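You operate a simulated robot arm through the tools that you are given. There is no shell and no other tool. Be economical: measure what you need, move in short steps, check, and stop when the job is done.

Carry out the task below with a simulated robot arm. There is one attempt and no reset: what you move stays moved.

TASK
Oil the punch: air to the card's pressure, brass knob to 3, aim the nozzle, two test puffs.
Fine: open the blue valve; set all and shut the mesh door before the puffs.

It is judged by the outcome, as a careful person would: the job done as asked, and still so three seconds after it is handed in. It fails if anything else is knocked over, pushed out of place, dropped, spilled or broken.

THE ROBOT
A 7-joint arm with a two-finger parallel gripper on a trunk, on a base that drives. Base frame: it is fixed to the floor where the robot stands at the start and does not move with it; the origin is under the middle of the robot, x ahead of it, y to its left, z up. Lengths are in cm, angles in degrees, forces in N, time in s.
With the tool pointing down near the work surface it reaches from about 34 to 76 cm from the robot's upright axis, wherever it stands. Its first joint turns from -115.0 to 115.0 degrees. Places, roughly: air knob of the oil mist unit [60, -20, 60]; blue valve of the oil mist unit [50, -10, 60]; brass knob of the oil mist unit [60, -30, 60]; brass nozzle [90, 10, 100]; control panel of the forming cell [60, 80, 120]; job card on the control panel [50, 80, 110]; white key of the oil mist unit [60, -30, 80]; wide mesh door [50, 0, 140]. Payload 3.91 kg.
The tool frame sits at the grasp point between the pads (the TCP): z along the fingers, y along the line on which they close. The tips reach 3 cm beyond it. The gripper opens to 11 cm. The fingers are 2 cm wide and 1 cm thick; the gripper's body (4.8 by 11.2 cm) begins 5.5 cm behind the TCP.
Orientation is that of the tool frame in the base frame, as a unit quaternion [x, y, z, w]. With the fingers straight down and closing along the base's y, the tool's x points along the base's -x, its y along +y and its z along -z.

THE INTERFACE
- The arm moves only by the tool drive_tool. Its argument "increments" is a list of rows, each a list of 3 entries, a list of its own where there are three numbers: the turn, a rotation vector about the tool's x, y, z in units of 180 degrees (1.0 is 180 degrees), then the shift along the tool's x, y, z in units of 100 mm (1.0 is 100 mm), then the gripper command, from -1 (fully open) to 1 (shut), values between in proportion. In form: [[[ax, ay, az], [dx, dy, dz], claw], ...]. A call has 1 to 8 rows; each row is the pose to reach, as a shift and turn from the pose commanded when the call began, along the tool's axes at that moment. A call with a number of a shift or a turn outside -1 to 1 is refused whole. Each row takes 0.2 s and may step no farther than 5 cm and 8.6 degrees from the row before; otherwise, or with a gripper value out of range, the whole call is refused. A pose out of reach is approached as far as the arm can. The call stops where the force on the tool passes 40 N (or 10 N more than at its start, if that is more) or the arm is blocked; 0.2 s more then pass. Each finger travels about 10.8 cm/s and halts on what it meets, pressing with about 42 N; the grip force reading is that of the motor and also rises with nothing between the fingers. The clock runs only during rows and for 0.2 s after the last one: add rows that repeat a pose to give the fingers time. It gives the time, the measured TCP pose, the force on the tool (base axes), the opening and the grip force at its end, in the units of the frame above (readings bear some noise), with the torque about the TCP (base axes, N m) and any sound that the robot's microphone picked up.
- Cameras (640 x 400 px; columns grow to the right, rows downward): "scene" is now at [0.78, 10.78, 166.46]; the picture's right is [-0.55, -0.84, 0.00], its down [-0.59, 0.39, -0.70] and it looks along [0.59, -0.39, -0.71] (base axes); focal length 214 px, centre (320, 200). "wrist" rides on the gripper at [7.2, 1.7, -10.3] in the tool frame; the picture's right is [-0.23, 0.97, 0.00], its down [-0.76, -0.18, -0.62] and it looks along [-0.61, -0.14, 0.78] (tool axes); focal length 222 px, centre (320, 200). There is no depth. A picture from a camera that has moved, and an enlarged one, comes with that camera's place and axes in the base frame and with its lens.
- capture(camera): a new picture of that camera. The clock stands still meanwhile.
- slide_trunk(by): slides the trunk up (or, below 0, down) by that many cm; the arm and the scene camera ride with it, the base frame stays. It gives what a move gives, with no picture.
- roll_base(legs): drives the robot by 1 to 6 legs, each [ahead, turn to the left] in cm and degrees, along the robot's own axes; the way and the turn of a leg run together, so that a leg with both is an arc; at most 150 cm and 180 degrees a leg. The arm and the cameras ride along, it lands a little off, and it stops where it bumps. It gives what a move gives.
- turn_head(pan, tilt): turns the head with the scene camera to pan (to the left, within 155 degrees either way) and tilt (down, from -29 to 69), counted from straight ahead of the robot. It gives what a move gives.
- enlarge(camera, box): a new picture of the part [left, top, right, bottom] of that camera's present view, enlarged. The clock stands still meanwhile.
- finish_job(): hands the job in; it is judged then, once.

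Work in short steps. Places have to be worked out from the pictures, the camera data and where the tool is seen: move nearer, look again, correct. Check each grasp and each placing, and mend what went wrong. You have 120 turns and 90 pictures in all, those below and enlarged ones among them. Open the gripper and draw the arm clear of the work before you hand the job in, unless the task says otherwise; then end with one line.

The tools are called after "Request:" as name(argument=value, ...) on one line, values as JSON. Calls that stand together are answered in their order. drive_tool: Moves the arm, as the interface text tells. Its arguments: {"type":"object","properties":{"increments":{"type":"array","items":{"type":"array"}}},"required":["increments"]} The other tools are called the same way: slide_trunk (by) slides the trunk up or down; roll_base (legs) drives the base; turn_head (pan, tilt) turns the head that bears the scene camera; capture (camera) takes a picture; enlarge (camera, box) takes an enlarged picture of a part of a camera's view; finish_job () hands the job in.

At the start:

```text
time_s: 0.0
tcp_pos: [39.88, -24.94, 140.33]
ee_rot: [0.0, 1.0, 0.001, -0.001]
wrist_force: [-0.1, -0.3, -0.6]
moment: [0.0, -0.02, 0.01]
opening: 11.01
grasp_force: 0.1
trunk travel left (down, up): [-77.5, 21.5]
robot x, y, heading: [-0.05, -0.04, -0.0]
head pan, tilt: [-33.3, 45.2]
```

scene: 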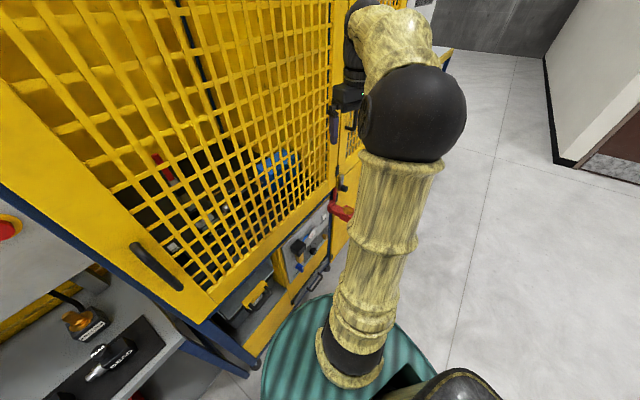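
wrist: 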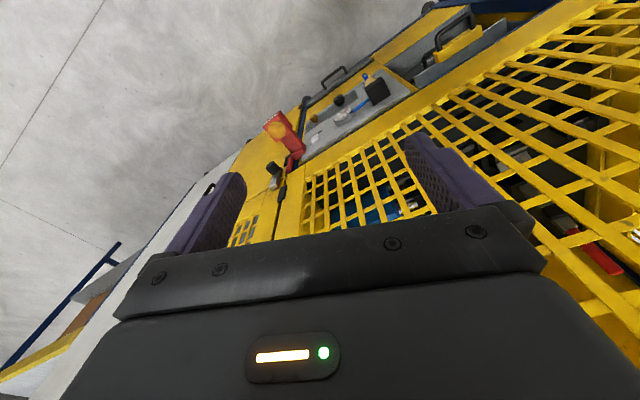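

The door seems closed, with the arm in front of it. First I look at the job card and panel on the left.

Request:
turn_head(pan=58, tilt=30)

Request:
capture(camera="scene")

```text
time_s: 1.7
tcp_pos: [39.89, -24.98, 140.36]
ee_rot: [0.0, 1.0, 0.0, 0.0]
wrist_force: [-0.1, 0.1, 0.1]
moment: [0.0, -0.01, 0.02]
opening: 11.0
grasp_force: 0.0
trunk travel left (down, up): [-77.5, 21.5]
robot x, y, heading: [0.17, -0.06, 0.0]
head pan, tilt: [58.0, 30.0]
```

```text
87 pictures are left
camera scene: at [-1.2, 22.9, 168.76], right [0.85, -0.53, 0.0], down [-0.27, -0.42, -0.87], along [0.46, 0.73, -0.5], focal length 214 px, centre (320, 200)
```

scene: 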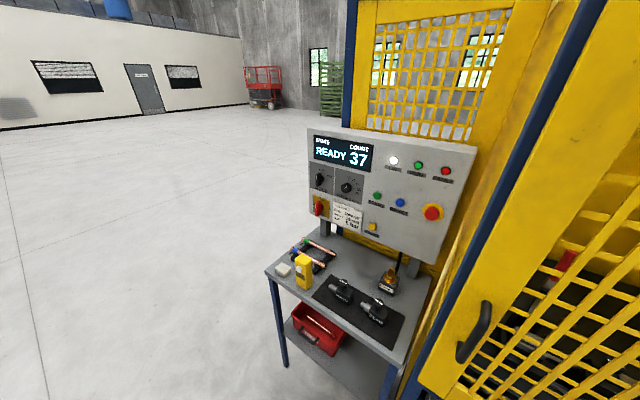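

I zoom in on the card and panel.

Request:
enlarge(camera="scene", box=[325, 198, 369, 226])

Request:
enlarge(camera="scene", box=[300, 125, 480, 238])

Request:
turn_head(pan=0, tilt=35)

Request:
capture(camera="scene")

```text
14.29 times, centred on (347, 212) of scene
camera zoom: at [-1.2, 22.9, 168.76], right [0.85, -0.53, 0.0], down [-0.27, -0.42, -0.87], along [0.46, 0.73, -0.5], focal length 3064 px, centre (-66, 29)
```

zoom: 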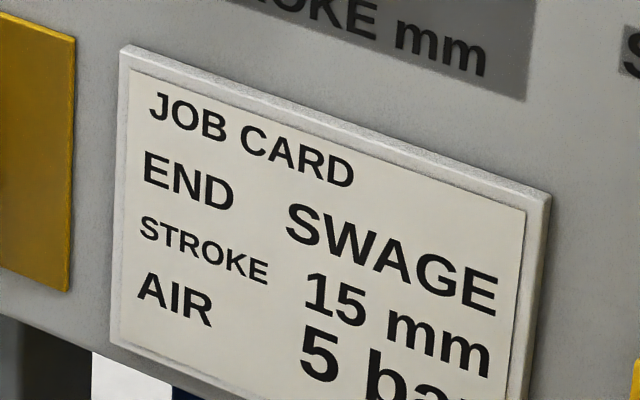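

```text
3.54 times, centred on (390, 182) of scene
camera zoom: at [-1.2, 22.9, 168.76], right [0.85, -0.53, 0.0], down [-0.27, -0.42, -0.87], along [0.46, 0.73, -0.5], focal length 759 px, centre (72, 266)
```

zoom: 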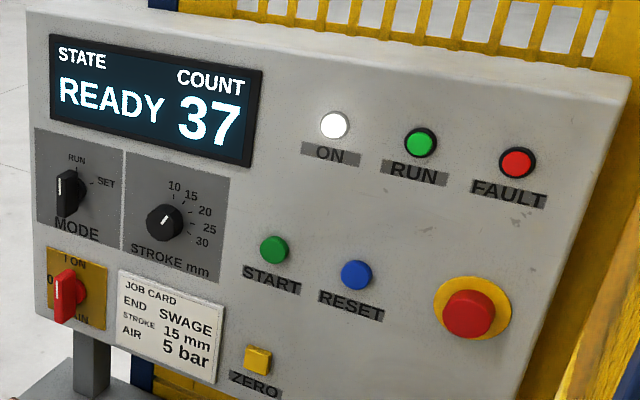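

```text
time_s: 2.9
tcp_pos: [40.06, -24.92, 140.25]
ee_rot: [0.001, 1.0, 0.0, 0.0]
wrist_force: [0.1, -1.0, 0.2]
moment: [0.03, 0.0, 0.01]
opening: 10.99
grasp_force: 0.0
trunk travel left (down, up): [-77.5, 21.5]
robot x, y, heading: [-0.08, 0.09, 0.1]
head pan, tilt: [0.0, 35.0]
```

```text
84 pictures are left
camera scene: at [2.81, 15.24, 167.98], right [0.0, -1.0, 0.0], down [-0.57, 0.0, -0.82], along [0.82, 0.0, -0.57], focal length 214 px, centre (320, 200)
```

scene: 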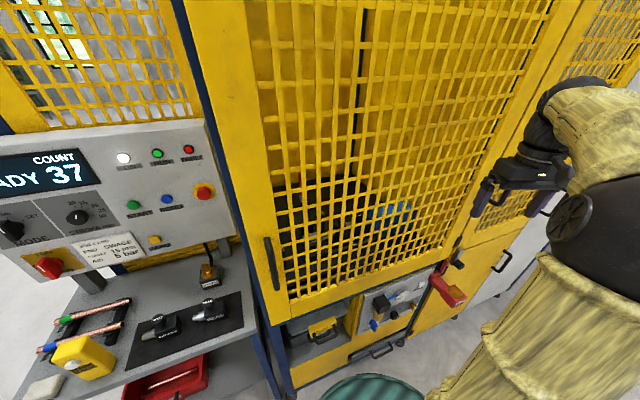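

Card: 5 bar. I now zoom on the oil mist unit, the red item and the nozzle area.

Request:
enlarge(camera="scene", box=[340, 250, 500, 350])

Request:
enlarge(camera="scene", box=[250, 130, 480, 274])

```text
4.00 times, centred on (420, 300) of scene
camera zoom: at [2.81, 15.24, 167.98], right [0.0, -1.0, 0.0], down [-0.57, 0.0, -0.82], along [0.82, 0.0, -0.57], focal length 858 px, centre (-80, -200)
```

zoom: 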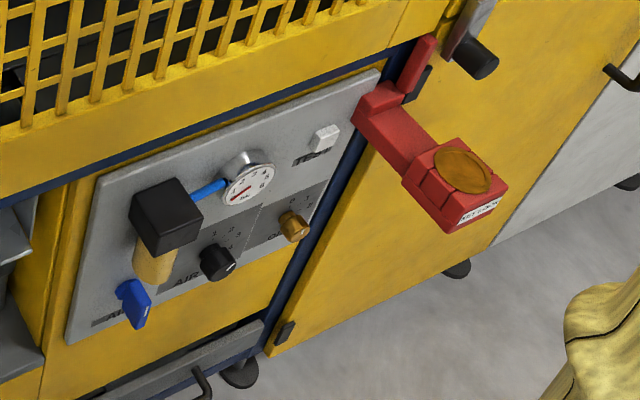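

```text
2.78 times, centred on (365, 202) of scene
camera zoom: at [2.81, 15.24, 167.98], right [0.0, -1.0, 0.0], down [-0.57, 0.0, -0.82], along [0.82, 0.0, -0.57], focal length 596 px, centre (195, 194)
```

zoom: 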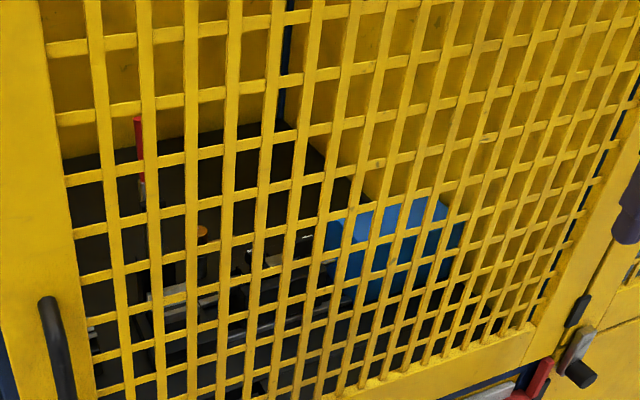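

Request:
enlarge(camera="scene", box=[420, 190, 540, 310])

Request:
enlarge(camera="wrist", box=[240, 60, 400, 160])

```text
3.33 times, centred on (480, 250) of scene
camera zoom: at [2.81, 15.24, 167.98], right [0.0, -1.0, 0.0], down [-0.57, 0.0, -0.82], along [0.82, 0.0, -0.57], focal length 715 px, centre (-213, 33)
```

zoom: 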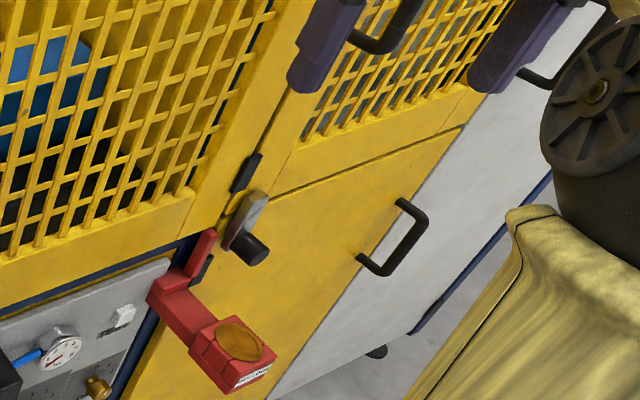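

```text
4.00 times, centred on (320, 110) of wrist
camera zoom: at [32.81, -23.4, 150.73], right [0.23, 0.97, 0.0], down [0.76, -0.18, 0.62], along [0.61, -0.14, -0.78], focal length 888 px, centre (320, 560)
```

zoom: 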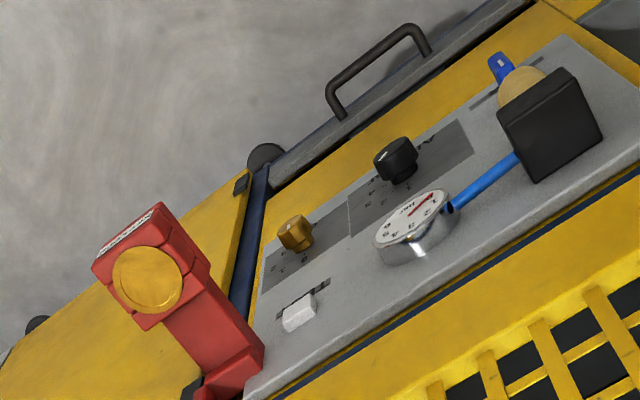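

Request:
enlarge(camera="wrist", box=[255, 105, 303, 135])

Request:
enlarge(camera="wrist", box=[220, 100, 400, 240])

Request:
enlarge(camera="scene", box=[445, 235, 475, 265])

```text
13.33 times, centred on (279, 120) of wrist
camera zoom: at [32.81, -23.4, 150.73], right [0.23, 0.97, 0.0], down [0.76, -0.18, 0.62], along [0.61, -0.14, -0.78], focal length 2962 px, centre (867, 1267)
```

zoom: 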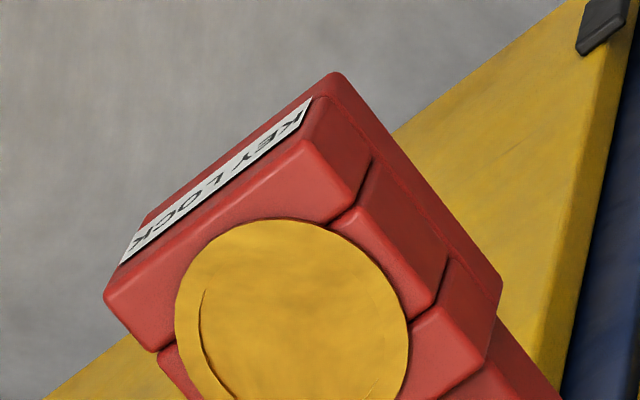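

```text
2.86 times, centred on (310, 170) of wrist
camera zoom: at [32.81, -23.4, 150.73], right [0.23, 0.97, 0.0], down [0.76, -0.18, 0.62], along [0.61, -0.14, -0.78], focal length 635 px, centre (349, 286)
```

zoom: 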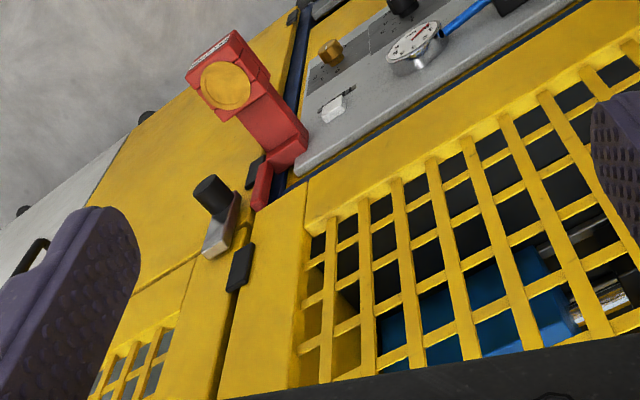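

```text
13.33 times, centred on (460, 250) of scene
camera zoom: at [2.81, 15.24, 167.98], right [0.0, -1.0, 0.0], down [-0.57, 0.0, -0.82], along [0.82, 0.0, -0.57], focal length 2860 px, centre (-1547, -467)
```

zoom: 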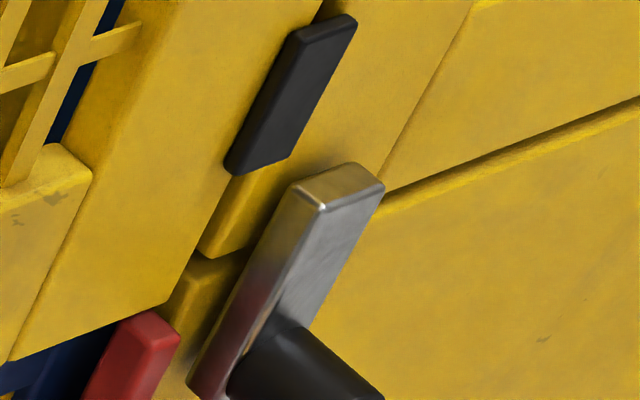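

The card says 5 bar. From two views I work out the unit's face is turned about 23°, its inward normal about [0.92, 0.39]. The door is hinged on the right. I place the robot squarely in front of the oil unit.

Request:
roll_base(legs=[[0, -98], [48, 0], [0, 121]])

Request:
turn_head(pan=5, tilt=45)

Request:
capture(camera="scene")

```text
time_s: 19.7
tcp_pos: [41.59, -49.19, 140.33]
ee_rot: [-0.248, 0.969, 0.0, 0.001]
wrist_force: [-0.4, 0.0, 0.1]
moment: [-0.03, 0.0, -0.02]
opening: 11.01
grasp_force: 0.1
trunk travel left (down, up): [-77.5, 21.5]
robot x, y, heading: [-5.4, -46.19, 28.4]
head pan, tilt: [0.0, 35.0]
```

```text
time_s: 20.4
tcp_pos: [41.52, -49.23, 140.32]
ee_rot: [-0.247, 0.969, 0.0, 0.001]
wrist_force: [-0.2, 0.1, 1.1]
moment: [0.0, -0.02, -0.02]
opening: 10.99
grasp_force: 0.1
trunk travel left (down, up): [-77.5, 21.5]
robot x, y, heading: [-5.78, -46.21, 28.7]
head pan, tilt: [5.0, 45.0]
```

```text
76 pictures are left
camera scene: at [-11.23, -31.29, 166.5], right [0.55, -0.83, 0.0], down [-0.59, -0.39, -0.71], along [0.59, 0.39, -0.71], focal length 214 px, centre (320, 200)
```

scene: 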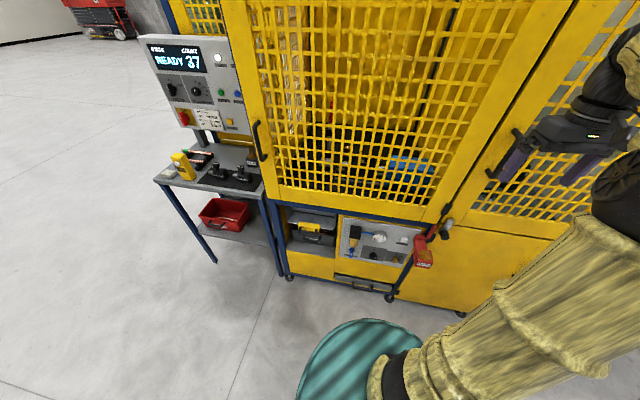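

Request:
enlarge(camera="scene", box=[330, 205, 458, 285])

Request:
enlarge(camera="scene", box=[240, 70, 470, 214])

```text
5.00 times, centred on (394, 245) of scene
camera zoom: at [-11.23, -31.29, 166.5], right [0.55, -0.83, 0.0], down [-0.59, -0.39, -0.71], along [0.59, 0.39, -0.71], focal length 1072 px, centre (-50, -25)
```

zoom: 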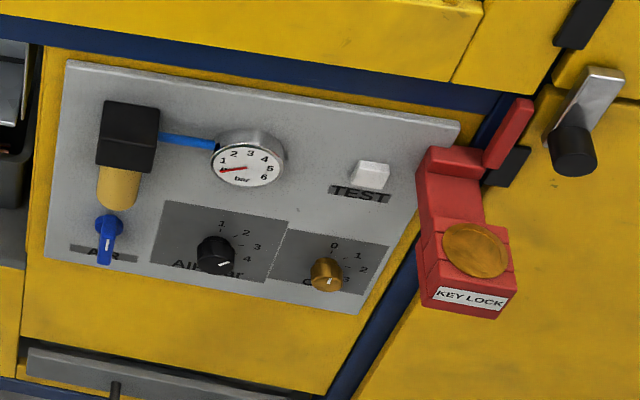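

```text
2.78 times, centred on (355, 142) of scene
camera zoom: at [-11.23, -31.29, 166.5], right [0.55, -0.83, 0.0], down [-0.59, -0.39, -0.71], along [0.59, 0.39, -0.71], focal length 596 px, centre (223, 361)
```

zoom: 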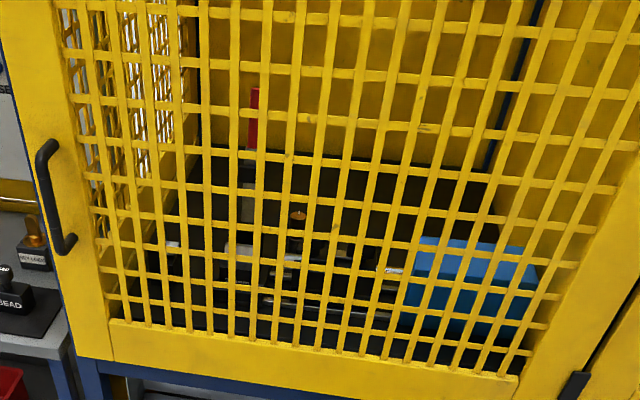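

Key is labelled TEST; the red KEY LOCK sits beside it. I tilt the tool towards horizontal in place before lowering the trunk.

Request:
drive_tool(increments=[[[0, -0.047, 0], [0, 0, 0], -1], [[0, -0.094, 0], [0, 0, 0], -1], [[0, -0.141, 0], [0, 0, 0], -1], [[0, -0.188, 0], [0, 0, 0], -1], [[0, -0.235, 0], [0, 0, 0], -1], [[0, -0.282, 0], [0, 0, 0], -1], [[0, -0.329, 0], [0, 0, 0], -1], [[0, -0.376, 0], [0, 0, 0], -1]])

```text
time_s: 22.2
tcp_pos: [41.47, -49.11, 140.26]
ee_rot: [-0.204, 0.805, 0.137, 0.54]
wrist_force: [1.0, -0.3, 0.9]
moment: [0.01, 0.03, 0.0]
opening: 11.0
grasp_force: 0.1
trunk travel left (down, up): [-77.5, 21.5]
robot x, y, heading: [-5.55, -46.02, 28.9]
head pan, tilt: [5.0, 45.0]
```

Request:
drive_tool(increments=[[[0, -0.047, 0], [0, 0, 0], -1], [[0, -0.094, 0], [0, 0, 0], -1], [[0, -0.124, 0], [0, 0.2, 0], -1], [[0, -0.124, 0], [0, 0.6, 0], -1], [[0, -0.124, 0], [0, 1.0, 0], -1]])

Request:
drive_tool(increments=[[[0, 0, 0], [0, 0.4, 0.1], -1], [[0, 0, 0], [0, 0.8, 0.1], -1]])

Request:
slide_trunk(by=-60)

Request:
capture(camera="wrist")

```text
time_s: 23.4
tcp_pos: [36.69, -40.14, 140.27]
ee_rot: [-0.176, 0.684, 0.174, 0.686]
wrist_force: [0.1, -0.6, 0.8]
moment: [-0.04, -0.02, 0.03]
opening: 10.98
grasp_force: 0.1
trunk travel left (down, up): [-77.5, 21.5]
robot x, y, heading: [-5.19, -46.38, 28.7]
head pan, tilt: [5.0, 45.0]
```

```text
time_s: 24.0
tcp_pos: [36.18, -34.57, 140.37]
ee_rot: [-0.175, 0.686, 0.175, 0.684]
wrist_force: [0.0, 0.1, -0.8]
moment: [0.0, 0.02, 0.03]
opening: 10.99
grasp_force: 0.0
out of reach, approached as far as the arm can: row 1, 2
trunk travel left (down, up): [-77.5, 21.5]
robot x, y, heading: [-5.14, -46.5, 28.6]
head pan, tilt: [5.0, 45.0]
```

```text
refused: -60 is not a number from -40 to 40
```

```text
73 pictures are left
camera wrist: at [26.4, -38.18, 133.26], right [-0.47, 0.86, 0.23], down [-0.46, -0.45, 0.76], along [0.76, 0.25, 0.6], focal length 222 px, centre (320, 200)
```

wrist: 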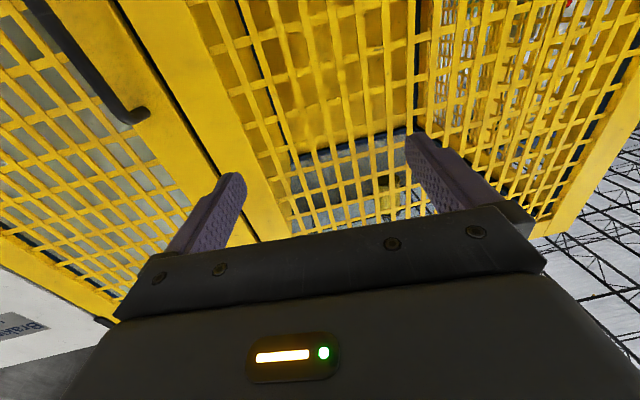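

Reach is tight near the body, so I back up a little and lower the trunk.

Request:
roll_base(legs=[[-12, 0]])

Request:
slide_trunk(by=-40)

Request:
slide_trunk(by=-34)

Request:
capture(camera="wrist")

Request:
capture(camera="scene")

```text
time_s: 25.3
tcp_pos: [25.45, -40.34, 140.47]
ee_rot: [-0.176, 0.686, 0.176, 0.684]
wrist_force: [-0.2, 0.0, 0.4]
moment: [0.0, 0.03, 0.01]
opening: 10.98
grasp_force: 0.0
trunk travel left (down, up): [-77.5, 21.5]
robot x, y, heading: [-15.95, -51.77, 28.7]
head pan, tilt: [5.0, 45.0]
```

```text
time_s: 29.2
tcp_pos: [25.83, -40.18, 100.24]
ee_rot: [-0.174, 0.69, 0.176, 0.68]
wrist_force: [0.0, 0.0, -0.4]
moment: [0.03, 0.01, 0.03]
opening: 10.98
grasp_force: 0.0
trunk travel left (down, up): [-37.5, 61.5]
robot x, y, heading: [-15.6, -51.72, 28.7]
head pan, tilt: [5.0, 45.0]
```

```text
time_s: 32.7
tcp_pos: [25.59, -40.29, 95.26]
ee_rot: [-0.166, 0.712, 0.183, 0.657]
wrist_force: [0.8, -0.4, -0.3]
moment: [-0.03, 0.02, 0.02]
opening: 10.99
grasp_force: 0.0
trunk travel left (down, up): [-34.4, 64.6]
robot x, y, heading: [-16.03, -52.26, 28.7]
head pan, tilt: [5.0, 45.0]
stopped: the arm was blocked; the commanded pose is now the measured one
```

```text
72 pictures are left
camera wrist: at [15.22, -43.83, 88.92], right [-0.45, 0.85, 0.27], down [-0.4, -0.46, 0.8], along [0.8, 0.25, 0.54], focal length 222 px, centre (320, 200)
```

wrist: 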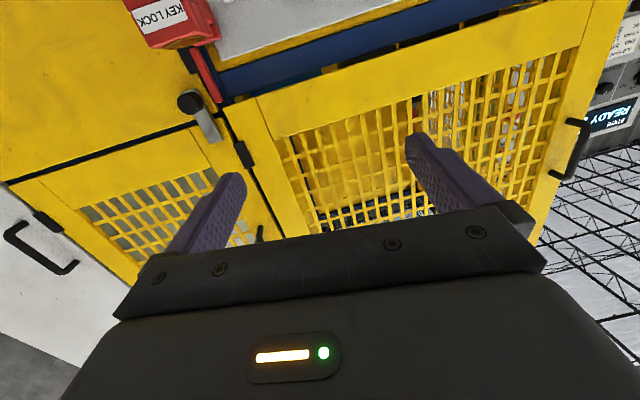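

```text
71 pictures are left
camera scene: at [-21.78, -37.06, 124.54], right [0.55, -0.83, 0.0], down [-0.59, -0.39, -0.71], along [0.59, 0.39, -0.71], focal length 214 px, centre (320, 200)
```

scene: 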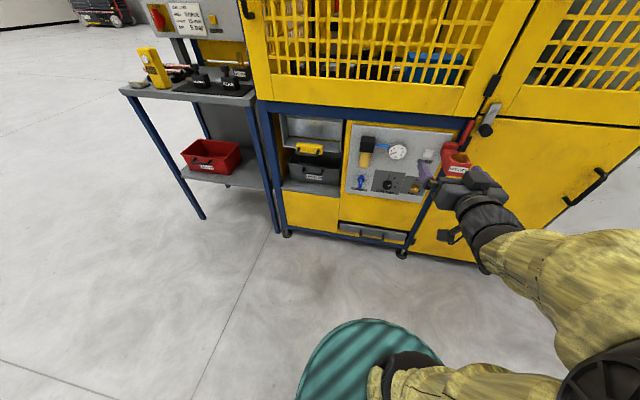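

The arm was blocked low, so I'll lower the tool with the arm instead: down and left.

Request:
drive_tool(increments=[[[0, 0, 0], [0.2, 0.2, 0.2], -1], [[0, 0, 0], [0.5, 0.4, 0.4], -1], [[0, 0, 0], [0.8, 0.6, 0.5], -1], [[0, 0, 0], [1.0, 0.8, 0.6], -1]])

Request:
drive_tool(increments=[[[0, 0, 0], [0.3, 0.2, 0.2], -1], [[0, 0, 0], [0.6, 0.3, 0.4], -1], [[0, 0, 0], [0.9, 0.3, 0.4], -1], [[0, 0, 0], [1.0, 0.3, 0.4], -1]])

Request:
capture(camera="wrist")

```text
time_s: 33.7
tcp_pos: [30.12, -32.91, 89.82]
ee_rot: [-0.168, 0.711, 0.183, 0.658]
wrist_force: [-0.1, 0.1, 0.4]
moment: [0.02, 0.01, -0.05]
opening: 11.02
grasp_force: 0.0
out of reach, approached as far as the arm can: row 1, 2, 3, 4
trunk travel left (down, up): [-34.4, 64.6]
robot x, y, heading: [-16.0, -51.72, 28.8]
head pan, tilt: [5.0, 45.0]
```

```text
time_s: 34.7
tcp_pos: [33.73, -31.97, 80.44]
ee_rot: [-0.174, 0.711, 0.188, 0.655]
wrist_force: [0.1, -0.6, -0.2]
moment: [0.02, -0.01, -0.03]
opening: 11.01
grasp_force: 0.1
out of reach, approached as far as the arm can: row 1, 2, 3, 4
trunk travel left (down, up): [-34.4, 64.6]
robot x, y, heading: [-16.05, -52.08, 28.5]
head pan, tilt: [5.0, 45.0]
```

```text
70 pictures are left
camera wrist: at [23.56, -35.73, 74.08], right [-0.46, 0.85, 0.26], down [-0.39, -0.46, 0.8], along [0.8, 0.26, 0.55], focal length 222 px, centre (320, 200)
```

wrist: 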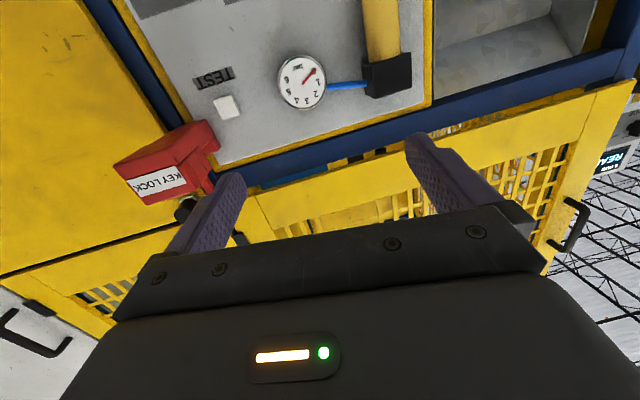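

Request:
drive_tool(increments=[[[0, 0, 0], [0.3, 0, 0.3], -1], [[0, 0, 0], [0.6, 0, 0.5], -1], [[0, 0, 0], [0.9, 0, 0.7], -1], [[0, 0, 0], [1.0, 0, 0.8], -1]])

Request:
drive_tool(increments=[[[0, 0, 0], [0.4, 0.1, 0], -1], [[0, 0, 0], [0.7, 0.1, 0], -1]])

Request:
capture(camera="wrist")

Request:
capture(camera="scene")

```text
time_s: 35.7
tcp_pos: [41.05, -30.77, 70.35]
ee_rot: [-0.173, 0.711, 0.19, 0.655]
wrist_force: [-0.3, 0.8, 0.2]
moment: [-0.01, -0.03, 0.01]
opening: 11.01
grasp_force: 0.0
out of reach, approached as far as the arm can: row 1, 2, 3, 4
trunk travel left (down, up): [-34.4, 64.6]
robot x, y, heading: [-16.19, -52.26, 28.4]
head pan, tilt: [5.0, 45.0]
```

```text
time_s: 36.3
tcp_pos: [40.98, -31.72, 63.85]
ee_rot: [-0.173, 0.71, 0.19, 0.655]
wrist_force: [-0.9, 0.3, 0.1]
moment: [-0.03, -0.01, -0.01]
opening: 11.01
grasp_force: 0.0
out of reach, approached as far as the arm can: row 1, 2
trunk travel left (down, up): [-34.4, 64.6]
robot x, y, heading: [-16.14, -52.28, 28.7]
head pan, tilt: [5.0, 45.0]
```

```text
69 pictures are left
camera wrist: at [30.7, -35.53, 57.55], right [-0.46, 0.85, 0.27], down [-0.39, -0.47, 0.79], along [0.8, 0.26, 0.54], focal length 222 px, centre (320, 200)
```

wrist: 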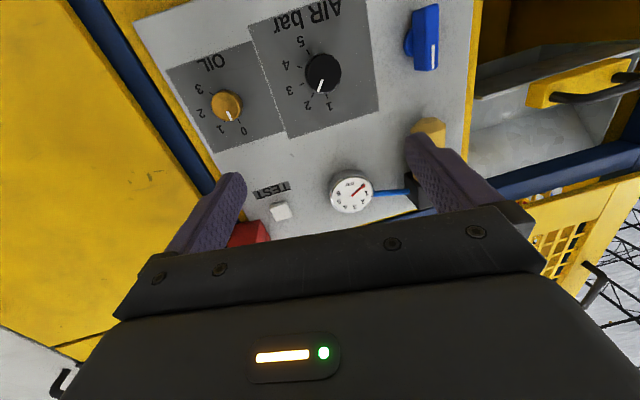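

```text
68 pictures are left
camera scene: at [-21.77, -37.03, 123.37], right [0.55, -0.83, 0.0], down [-0.59, -0.39, -0.71], along [0.59, 0.39, -0.71], focal length 214 px, centre (320, 200)
```

scene: 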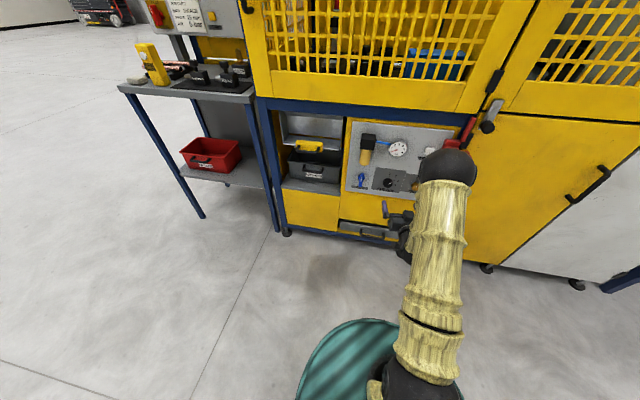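

Request:
enlarge(camera="wrist", box=[160, 0, 448, 180])

```text
2.22 times, centred on (304, 90) of wrist
camera zoom: at [30.7, -35.53, 57.55], right [-0.46, 0.85, 0.27], down [-0.39, -0.47, 0.79], along [0.8, 0.26, 0.54], focal length 494 px, centre (356, 444)
```

zoom: 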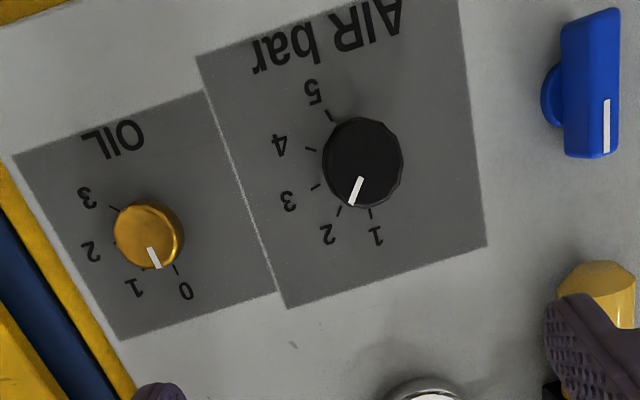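

Request:
enlarge(camera="wrist", box=[180, 60, 276, 150])

Request:
enlarge(camera="wrist", box=[270, 20, 374, 120])

Request:
enlarge(camera="wrist", box=[240, 160, 400, 260])

```text
4.44 times, centred on (228, 105) of wrist
camera zoom: at [30.7, -35.53, 57.55], right [-0.46, 0.85, 0.27], down [-0.39, -0.47, 0.79], along [0.8, 0.26, 0.54], focal length 987 px, centre (729, 622)
```

zoom: 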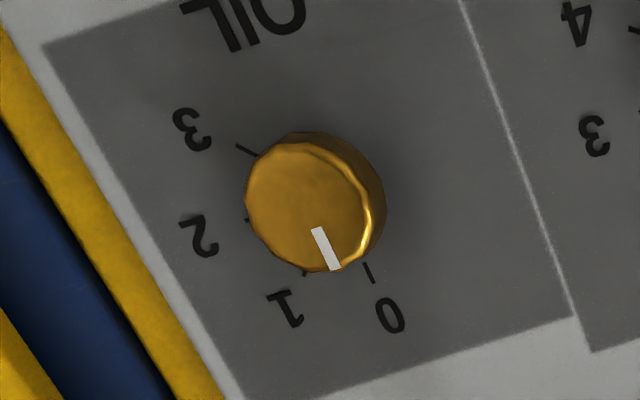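

```text
4.00 times, centred on (322, 70) of wrist
camera zoom: at [30.7, -35.53, 57.55], right [-0.46, 0.85, 0.27], down [-0.39, -0.47, 0.79], along [0.8, 0.26, 0.54], focal length 888 px, centre (312, 720)
```

zoom: 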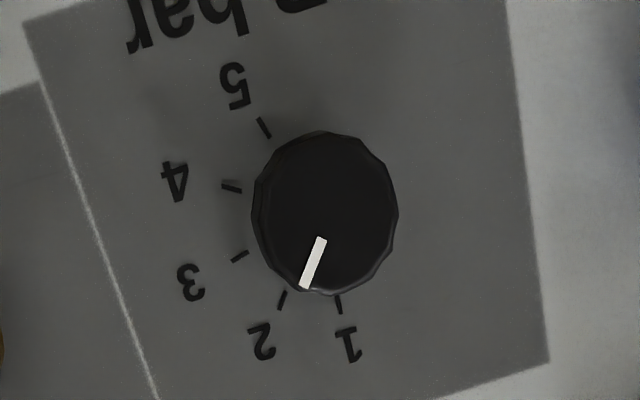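

```text
4.00 times, centred on (320, 210) of wrist
camera zoom: at [30.7, -35.53, 57.55], right [-0.46, 0.85, 0.27], down [-0.39, -0.47, 0.79], along [0.8, 0.26, 0.54], focal length 888 px, centre (320, 160)
```

zoom: 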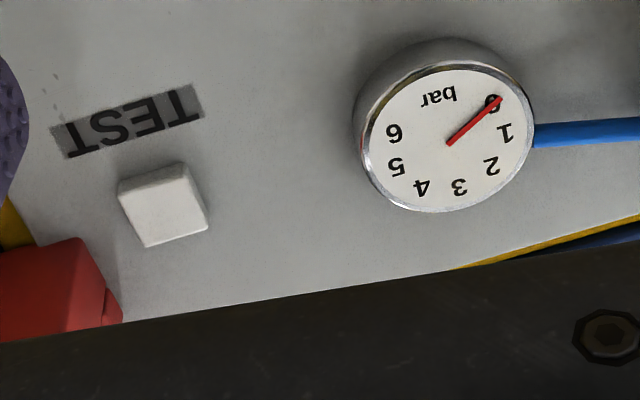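

Air knob is at about 2, oil at about 0, both increase clockwise; gauge reads 0. I square the tool to the panel and move in front of the blue valve for a closer look.

Request:
drive_tool(increments=[[[0.0321, -0.0222, -0.0123], [0.1, 0.4, 0.1], -1], [[0.0321, -0.0222, -0.0123], [0.2, 0.7, 0.3], -1], [[0.0321, -0.0222, -0.0123], [0.4, 1.0, 0.5], -1]])

Request:
capture(camera="wrist")

```text
time_s: 37.1
tcp_pos: [45.19, -32.5, 61.63]
ee_rot: [-0.168, 0.692, 0.182, 0.678]
wrist_force: [-0.4, 0.3, 0.4]
moment: [-0.03, 0.0, 0.0]
opening: 10.99
grasp_force: 0.1
out of reach, approached as far as the arm can: row 1, 2, 3
trunk travel left (down, up): [-34.4, 64.6]
robot x, y, heading: [-15.67, -52.25, 28.8]
head pan, tilt: [5.0, 45.0]
```

```text
63 pictures are left
camera wrist: at [35.22, -35.9, 54.7], right [-0.46, 0.85, 0.25], down [-0.44, -0.47, 0.77], along [0.77, 0.24, 0.59], focal length 222 px, centre (320, 200)
```

wrist: 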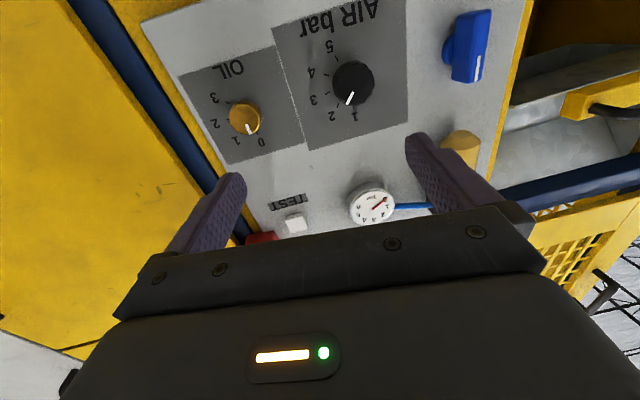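

The arm cannot go further left from this stance, so I move the base left: back off, swing, and come up again facing the panel squarely.

Request:
roll_base(legs=[[-20, 0], [0, 55], [28, 0], [0, -60]])

Request:
capture(camera="wrist")

```text
time_s: 48.0
tcp_pos: [32.97, -21.93, 61.58]
ee_rot: [-0.124, 0.702, 0.139, 0.688]
wrist_force: [-0.4, 0.2, -0.2]
moment: [-0.04, 0.01, 0.01]
opening: 10.98
grasp_force: 0.1
trunk travel left (down, up): [-34.4, 64.6]
robot x, y, heading: [-30.32, -33.76, 21.5]
head pan, tilt: [5.0, 45.0]
```

```text
62 pictures are left
camera wrist: at [22.69, -24.22, 54.69], right [-0.35, 0.9, 0.25], down [-0.5, -0.41, 0.77], along [0.79, 0.14, 0.59], focal length 222 px, centre (320, 200)
```

wrist: 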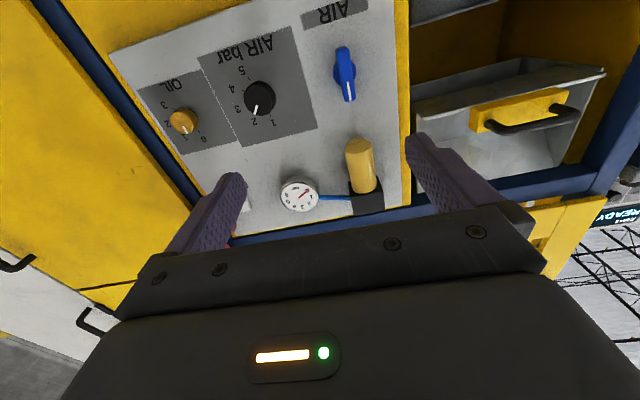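

Request:
enlarge(camera="wrist", box=[290, 0, 420, 120])

Request:
enlarge(camera="scene", box=[330, 110, 490, 230])

```text
3.33 times, centred on (355, 60) of wrist
camera zoom: at [22.69, -24.22, 54.69], right [-0.35, 0.9, 0.25], down [-0.5, -0.41, 0.77], along [0.79, 0.14, 0.59], focal length 740 px, centre (203, 667)
```

zoom: 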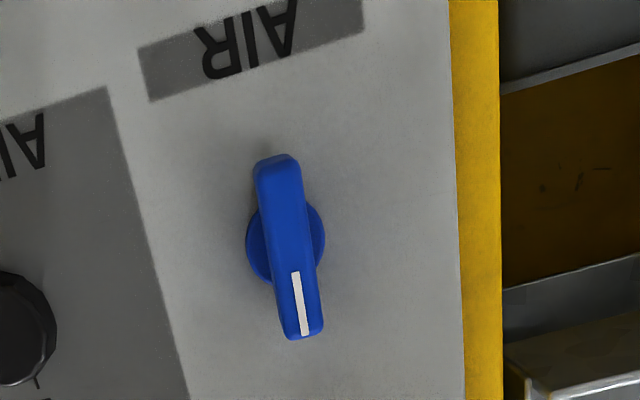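

```text
3.33 times, centred on (410, 170) of scene
camera zoom: at [-33.97, -18.21, 123.36], right [0.45, -0.9, 0.0], down [-0.63, -0.32, -0.71], along [0.63, 0.32, -0.71], focal length 715 px, centre (20, 300)
```

zoom: 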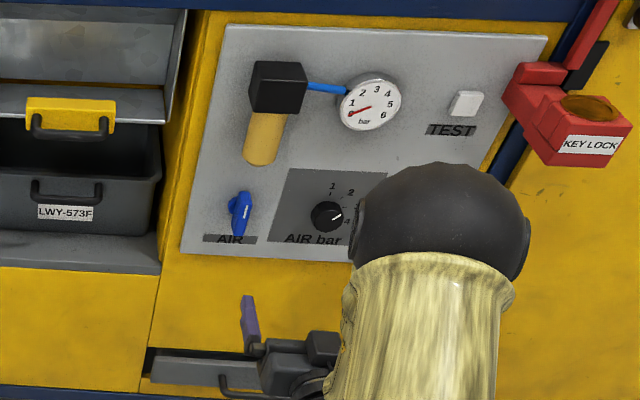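

Valve handle is a vertical wing, pivot in its middle, about [52.8,-10,60.2]. I drive forward 12 cm, then line up the tool in front of it.

Request:
roll_base(legs=[[12, 0]])

Request:
drive_tool(increments=[[[-0.0144, 0, 0], [0.1, 0.2, 0.1], -0.2], [[-0.0144, 0, 0], [0.14, 0.36, 0.3], -0.2]])

Request:
capture(camera="wrist")

```text
time_s: 49.3
tcp_pos: [44.34, -17.75, 61.62]
ee_rot: [-0.124, 0.701, 0.139, 0.688]
wrist_force: [0.6, -0.4, 0.0]
moment: [-0.01, -0.01, 0.0]
opening: 11.0
grasp_force: 0.2
trunk travel left (down, up): [-34.4, 64.6]
robot x, y, heading: [-19.15, -29.52, 21.4]
head pan, tilt: [5.0, 45.0]
```

```text
time_s: 49.9
tcp_pos: [45.92, -13.96, 60.47]
ee_rot: [-0.141, 0.699, 0.159, 0.683]
wrist_force: [0.9, -0.6, 0.9]
moment: [-0.01, 0.02, 0.01]
opening: 6.6
grasp_force: 0.0
out of reach, approached as far as the arm can: row 2
trunk travel left (down, up): [-34.4, 64.6]
robot x, y, heading: [-18.76, -29.79, 21.3]
head pan, tilt: [5.0, 45.0]
```

```text
59 pictures are left
camera wrist: at [35.84, -16.81, 53.51], right [-0.4, 0.88, 0.26], down [-0.47, -0.44, 0.77], along [0.79, 0.18, 0.59], focal length 222 px, centre (320, 200)
```

wrist: 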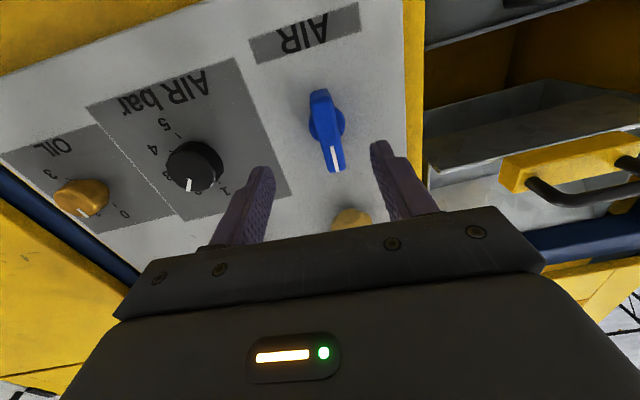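

Valve is about 8.5 cm ahead and 0.7 cm left. I advance 5 cm and left 0.7.

Request:
drive_tool(increments=[[[0, 0, 0], [0, 0.05, 0.3], -0.2], [[0, 0, 0], [0, 0.07, 0.5], -0.2]])

Request:
capture(camera="wrist")

```text
time_s: 50.5
tcp_pos: [50.68, -12.49, 60.4]
ee_rot: [-0.141, 0.699, 0.16, 0.683]
wrist_force: [0.0, 0.7, 0.1]
moment: [-0.01, 0.02, 0.0]
opening: 6.6
grasp_force: 0.1
out of reach, approached as far as the arm can: row 1, 2
trunk travel left (down, up): [-34.4, 64.6]
robot x, y, heading: [-18.6, -29.32, 21.5]
head pan, tilt: [5.0, 45.0]
```

```text
58 pictures are left
camera wrist: at [40.62, -15.19, 53.48], right [-0.4, 0.88, 0.26], down [-0.47, -0.44, 0.77], along [0.79, 0.18, 0.59], focal length 222 px, centre (320, 200)
```

wrist: 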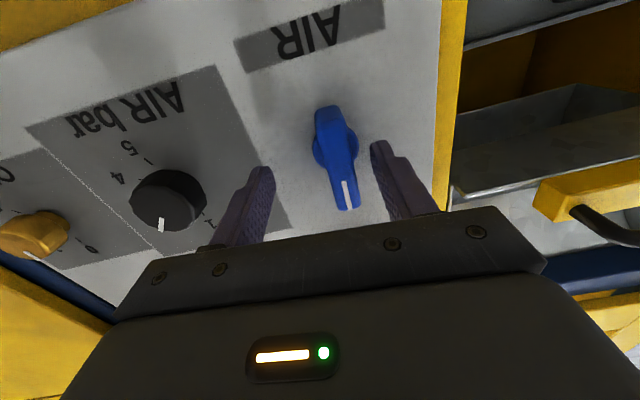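

Request:
roll_base(legs=[[0, 1.2]])

Request:
capture(camera="wrist")

```text
time_s: 51.3
tcp_pos: [50.33, -10.97, 60.32]
ee_rot: [-0.149, 0.697, 0.166, 0.681]
wrist_force: [0.1, 0.8, -0.3]
moment: [-0.01, 0.02, -0.01]
opening: 6.6
grasp_force: 0.1
trunk travel left (down, up): [-34.4, 64.6]
robot x, y, heading: [-18.67, -29.33, 23.0]
head pan, tilt: [5.0, 45.0]
```

```text
57 pictures are left
camera wrist: at [40.27, -13.88, 53.42], right [-0.42, 0.87, 0.26], down [-0.46, -0.45, 0.77], along [0.78, 0.2, 0.59], focal length 222 px, centre (320, 200)
```

wrist: 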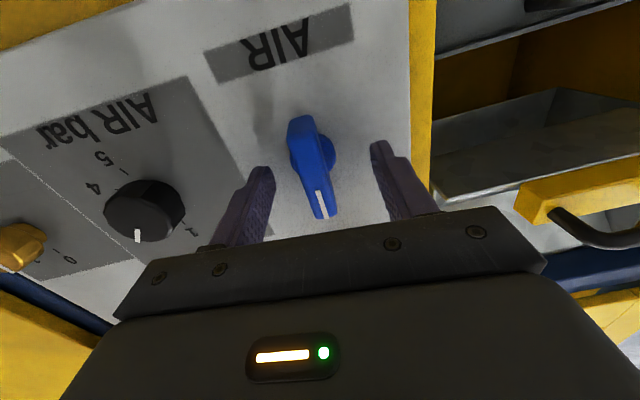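

Request:
drive_tool(increments=[[[0.012, 0, 0], [0, -0.05, 0.1], -0.2], [[0.012, 0, 0], [0, -0.05, 0.2], -0.2], [[0.012, 0, 0], [0, -0.05, 0.2], 0.3], [[0.012, 0, 0], [0, -0.05, 0.2], 0.7], [[0.012, 0, 0], [0, -0.05, 0.2], 0.7]])

Request:
capture(camera="wrist")

```text
time_s: 51.8
tcp_pos: [51.71, -12.19, 60.54]
ee_rot: [-0.14, 0.701, 0.158, 0.682]
wrist_force: [-29.0, -4.0, 11.1]
moment: [-0.24, -0.69, -0.92]
opening: 6.18
grasp_force: 0.0
out of reach, approached as far as the arm can: row 1, 2
trunk travel left (down, up): [-34.4, 64.6]
robot x, y, heading: [-18.66, -29.38, 22.8]
head pan, tilt: [5.0, 45.0]
stopped in row 2: the force on the tool passed its limit at 54 N (the readings are from after the stop); the commanded pose is now the measured one
```

```text
56 pictures are left
camera wrist: at [41.51, -14.87, 53.62], right [-0.39, 0.88, 0.26], down [-0.47, -0.43, 0.77], along [0.79, 0.18, 0.58], focal length 222 px, centre (320, 200)
```

wrist: 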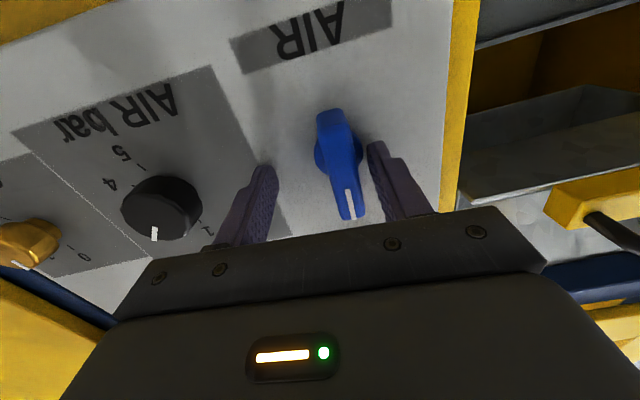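

The arm is at a wrist limit in this posture (reach clamps pull it sideways). I retract, lower the trunk, and bring the tool back up to get a better posture.

Request:
drive_tool(increments=[[[0, 0, 0], [0, 0, -0.4], -0.2], [[0, 0, 0], [0, 0, -0.8], -0.2], [[0, 0, 0], [-0.5, 0, -0.8], -0.2], [[0, 0, 0], [-1, 0, -0.8], -0.2]])

Request:
slide_trunk(by=-10)

Request:
drive_tool(increments=[[[0, 0, 0], [-0.5, 0, 0], -0.2], [[0, 0, 0], [-1, 0, 0], -0.2]])

Request:
slide_trunk(by=-12)

Request:
capture(camera="scene")

```text
time_s: 52.8
tcp_pos: [44.73, -15.7, 70.15]
ee_rot: [-0.14, 0.702, 0.158, 0.68]
wrist_force: [0.4, -0.1, -0.4]
moment: [0.02, -0.01, 0.0]
opening: 6.59
grasp_force: 0.1
trunk travel left (down, up): [-34.4, 64.6]
robot x, y, heading: [-18.63, -29.45, 22.9]
head pan, tilt: [5.0, 45.0]
```

```text
time_s: 54.1
tcp_pos: [44.76, -15.72, 60.18]
ee_rot: [-0.139, 0.703, 0.158, 0.679]
wrist_force: [0.4, -0.5, -0.3]
moment: [0.01, 0.0, 0.01]
opening: 6.61
grasp_force: 0.0
trunk travel left (down, up): [-24.4, 74.6]
robot x, y, heading: [-18.62, -29.74, 22.8]
head pan, tilt: [5.0, 45.0]
```

```text
time_s: 54.8
tcp_pos: [45.08, -15.82, 70.32]
ee_rot: [-0.141, 0.702, 0.158, 0.68]
wrist_force: [0.0, -0.2, 0.1]
moment: [0.02, 0.0, 0.0]
opening: 6.58
grasp_force: 0.2
trunk travel left (down, up): [-24.4, 74.6]
robot x, y, heading: [-18.93, -29.17, 23.2]
head pan, tilt: [5.0, 45.0]
```

```text
time_s: 56.2
tcp_pos: [45.11, -15.79, 58.39]
ee_rot: [-0.139, 0.703, 0.158, 0.679]
wrist_force: [0.0, -0.3, -0.1]
moment: [-0.04, 0.0, -0.02]
opening: 6.62
grasp_force: 0.1
trunk travel left (down, up): [-12.4, 86.6]
robot x, y, heading: [-18.73, -29.55, 22.8]
head pan, tilt: [5.0, 45.0]
```

```text
55 pictures are left
camera scene: at [-23.06, -13.88, 101.37], right [0.47, -0.88, 0.0], down [-0.63, -0.33, -0.71], along [0.62, 0.33, -0.71], focal length 214 px, centre (320, 200)
```

scene: 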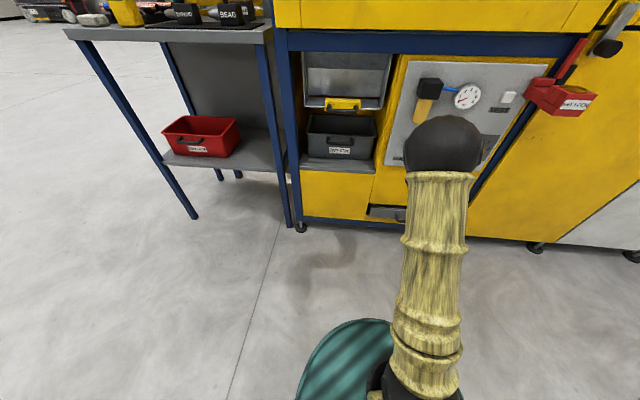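

Request:
drive_tool(increments=[[[0, 0, 0], [-0.18, 0.2, 0], 0], [[0, 0, 0], [-0.18, 0.2, 0.4], 0], [[0, 0, 0], [-0.18, 0.2, 0.4], 0]])

Request:
capture(camera="wrist")

```text
time_s: 57.0
tcp_pos: [48.07, -12.32, 60.22]
ee_rot: [-0.139, 0.703, 0.158, 0.68]
wrist_force: [0.2, -0.8, 0.2]
moment: [0.0, 0.0, -0.01]
opening: 5.48
grasp_force: 0.0
trunk travel left (down, up): [-12.4, 86.6]
robot x, y, heading: [-18.67, -29.23, 22.8]
head pan, tilt: [5.0, 45.0]
```

```text
54 pictures are left
camera wrist: at [37.82, -14.96, 53.35], right [-0.39, 0.88, 0.26], down [-0.47, -0.43, 0.77], along [0.79, 0.18, 0.58], focal length 222 px, centre (320, 200)
```

wrist: 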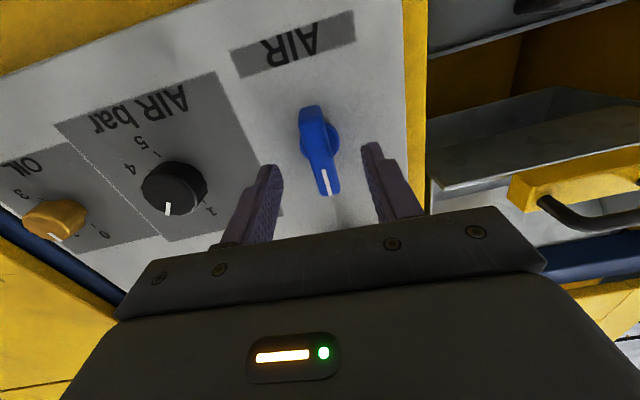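

Centred now, valve front ~5 cm ahead. Advance 3.5 cm in steps, then close.

Request:
drive_tool(increments=[[[0, 0, 0], [0, 0, 0.2], 0], [[0, 0, 0], [0, 0, 0.3], 0], [[0, 0, 0], [0, 0, 0.36], 0], [[0, 0, 0], [0, 0, 0.38], 0]])

Request:
capture(camera="wrist")

```text
time_s: 58.0
tcp_pos: [51.24, -10.88, 60.29]
ee_rot: [-0.139, 0.703, 0.158, 0.68]
wrist_force: [-24.6, -5.7, 2.3]
moment: [0.01, -0.29, -0.78]
opening: 5.27
grasp_force: 0.0
trunk travel left (down, up): [-12.4, 86.6]
robot x, y, heading: [-18.85, -29.43, 22.8]
head pan, tilt: [5.0, 45.0]
```

```text
53 pictures are left
camera wrist: at [40.98, -13.52, 53.4], right [-0.39, 0.88, 0.26], down [-0.47, -0.43, 0.77], along [0.79, 0.18, 0.58], focal length 222 px, centre (320, 200)
```

wrist: 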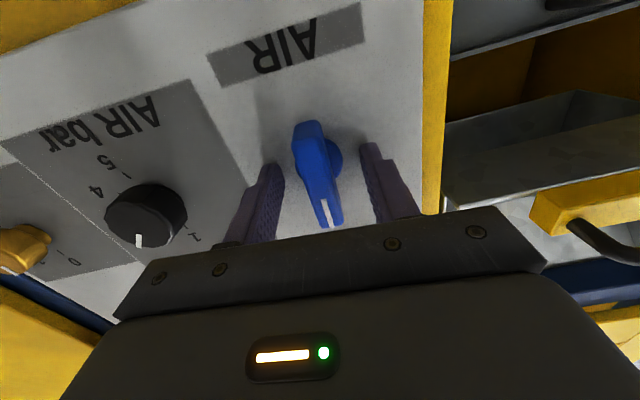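

Both tips have reached the panel face. I back off 4 mm and close on the handle.

Request:
drive_tool(increments=[[[0, 0, 0], [0, 0, -0.06], 0], [[0, 0, 0], [0, 0, -0.08], 0.4], [[0, 0, 0], [0, 0, -0.08], 0.8], [[0, 0, 0], [0, 0, -0.08], 1], [[0, 0, 0], [0, 0, -0.08], 1]])

Request:
capture(camera="wrist")

```text
time_s: 59.2
tcp_pos: [50.68, -11.02, 60.1]
ee_rot: [-0.14, 0.703, 0.157, 0.68]
wrist_force: [6.0, 3.6, 0.7]
moment: [-0.97, 0.13, -1.37]
opening: 1.74
grasp_force: 44.9
trunk travel left (down, up): [-12.4, 86.6]
robot x, y, heading: [-18.59, -29.59, 23.0]
head pan, tilt: [5.0, 45.0]
```

```text
52 pictures are left
camera wrist: at [40.4, -13.76, 53.31], right [-0.39, 0.88, 0.26], down [-0.47, -0.43, 0.77], along [0.79, 0.18, 0.58], focal length 222 px, centre (320, 200)
```

wrist: 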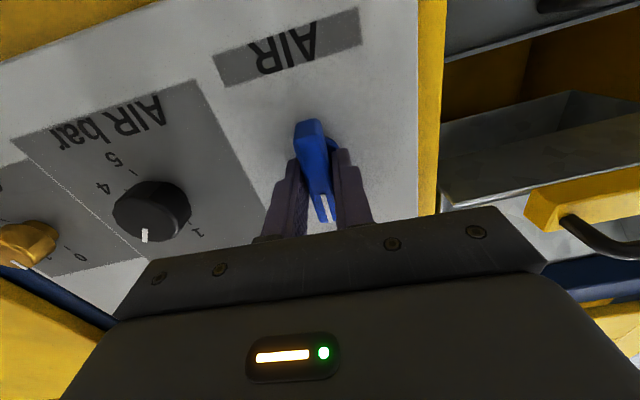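

Gripped. Try turning clockwise 16° and read the torque.

Request:
drive_tool(increments=[[[0, 0, 0.04], [0, 0, 0], 1], [[0, 0, 0.085], [0, 0, 0], 1]])

```text
time_s: 59.9
tcp_pos: [50.63, -11.15, 60.16]
ee_rot: [-0.044, 0.715, 0.247, 0.653]
wrist_force: [-13.7, -1.7, -2.3]
moment: [-1.25, -1.49, -1.48]
opening: 2.31
grasp_force: 44.8
trunk travel left (down, up): [-12.4, 86.6]
robot x, y, heading: [-18.51, -29.65, 23.0]
head pan, tilt: [5.0, 45.0]
```

Request:
capture(camera="wrist")

```text
51 pictures are left
camera wrist: at [39.68, -12.08, 54.09], right [-0.34, 0.79, 0.5], down [-0.39, -0.61, 0.69], along [0.85, 0.04, 0.52], focal length 222 px, centre (320, 200)
```

wrist: 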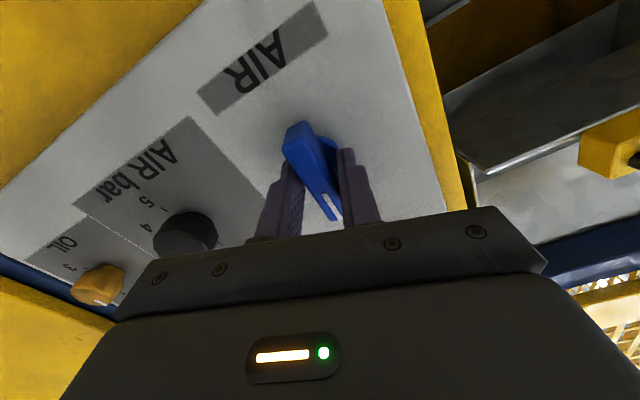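

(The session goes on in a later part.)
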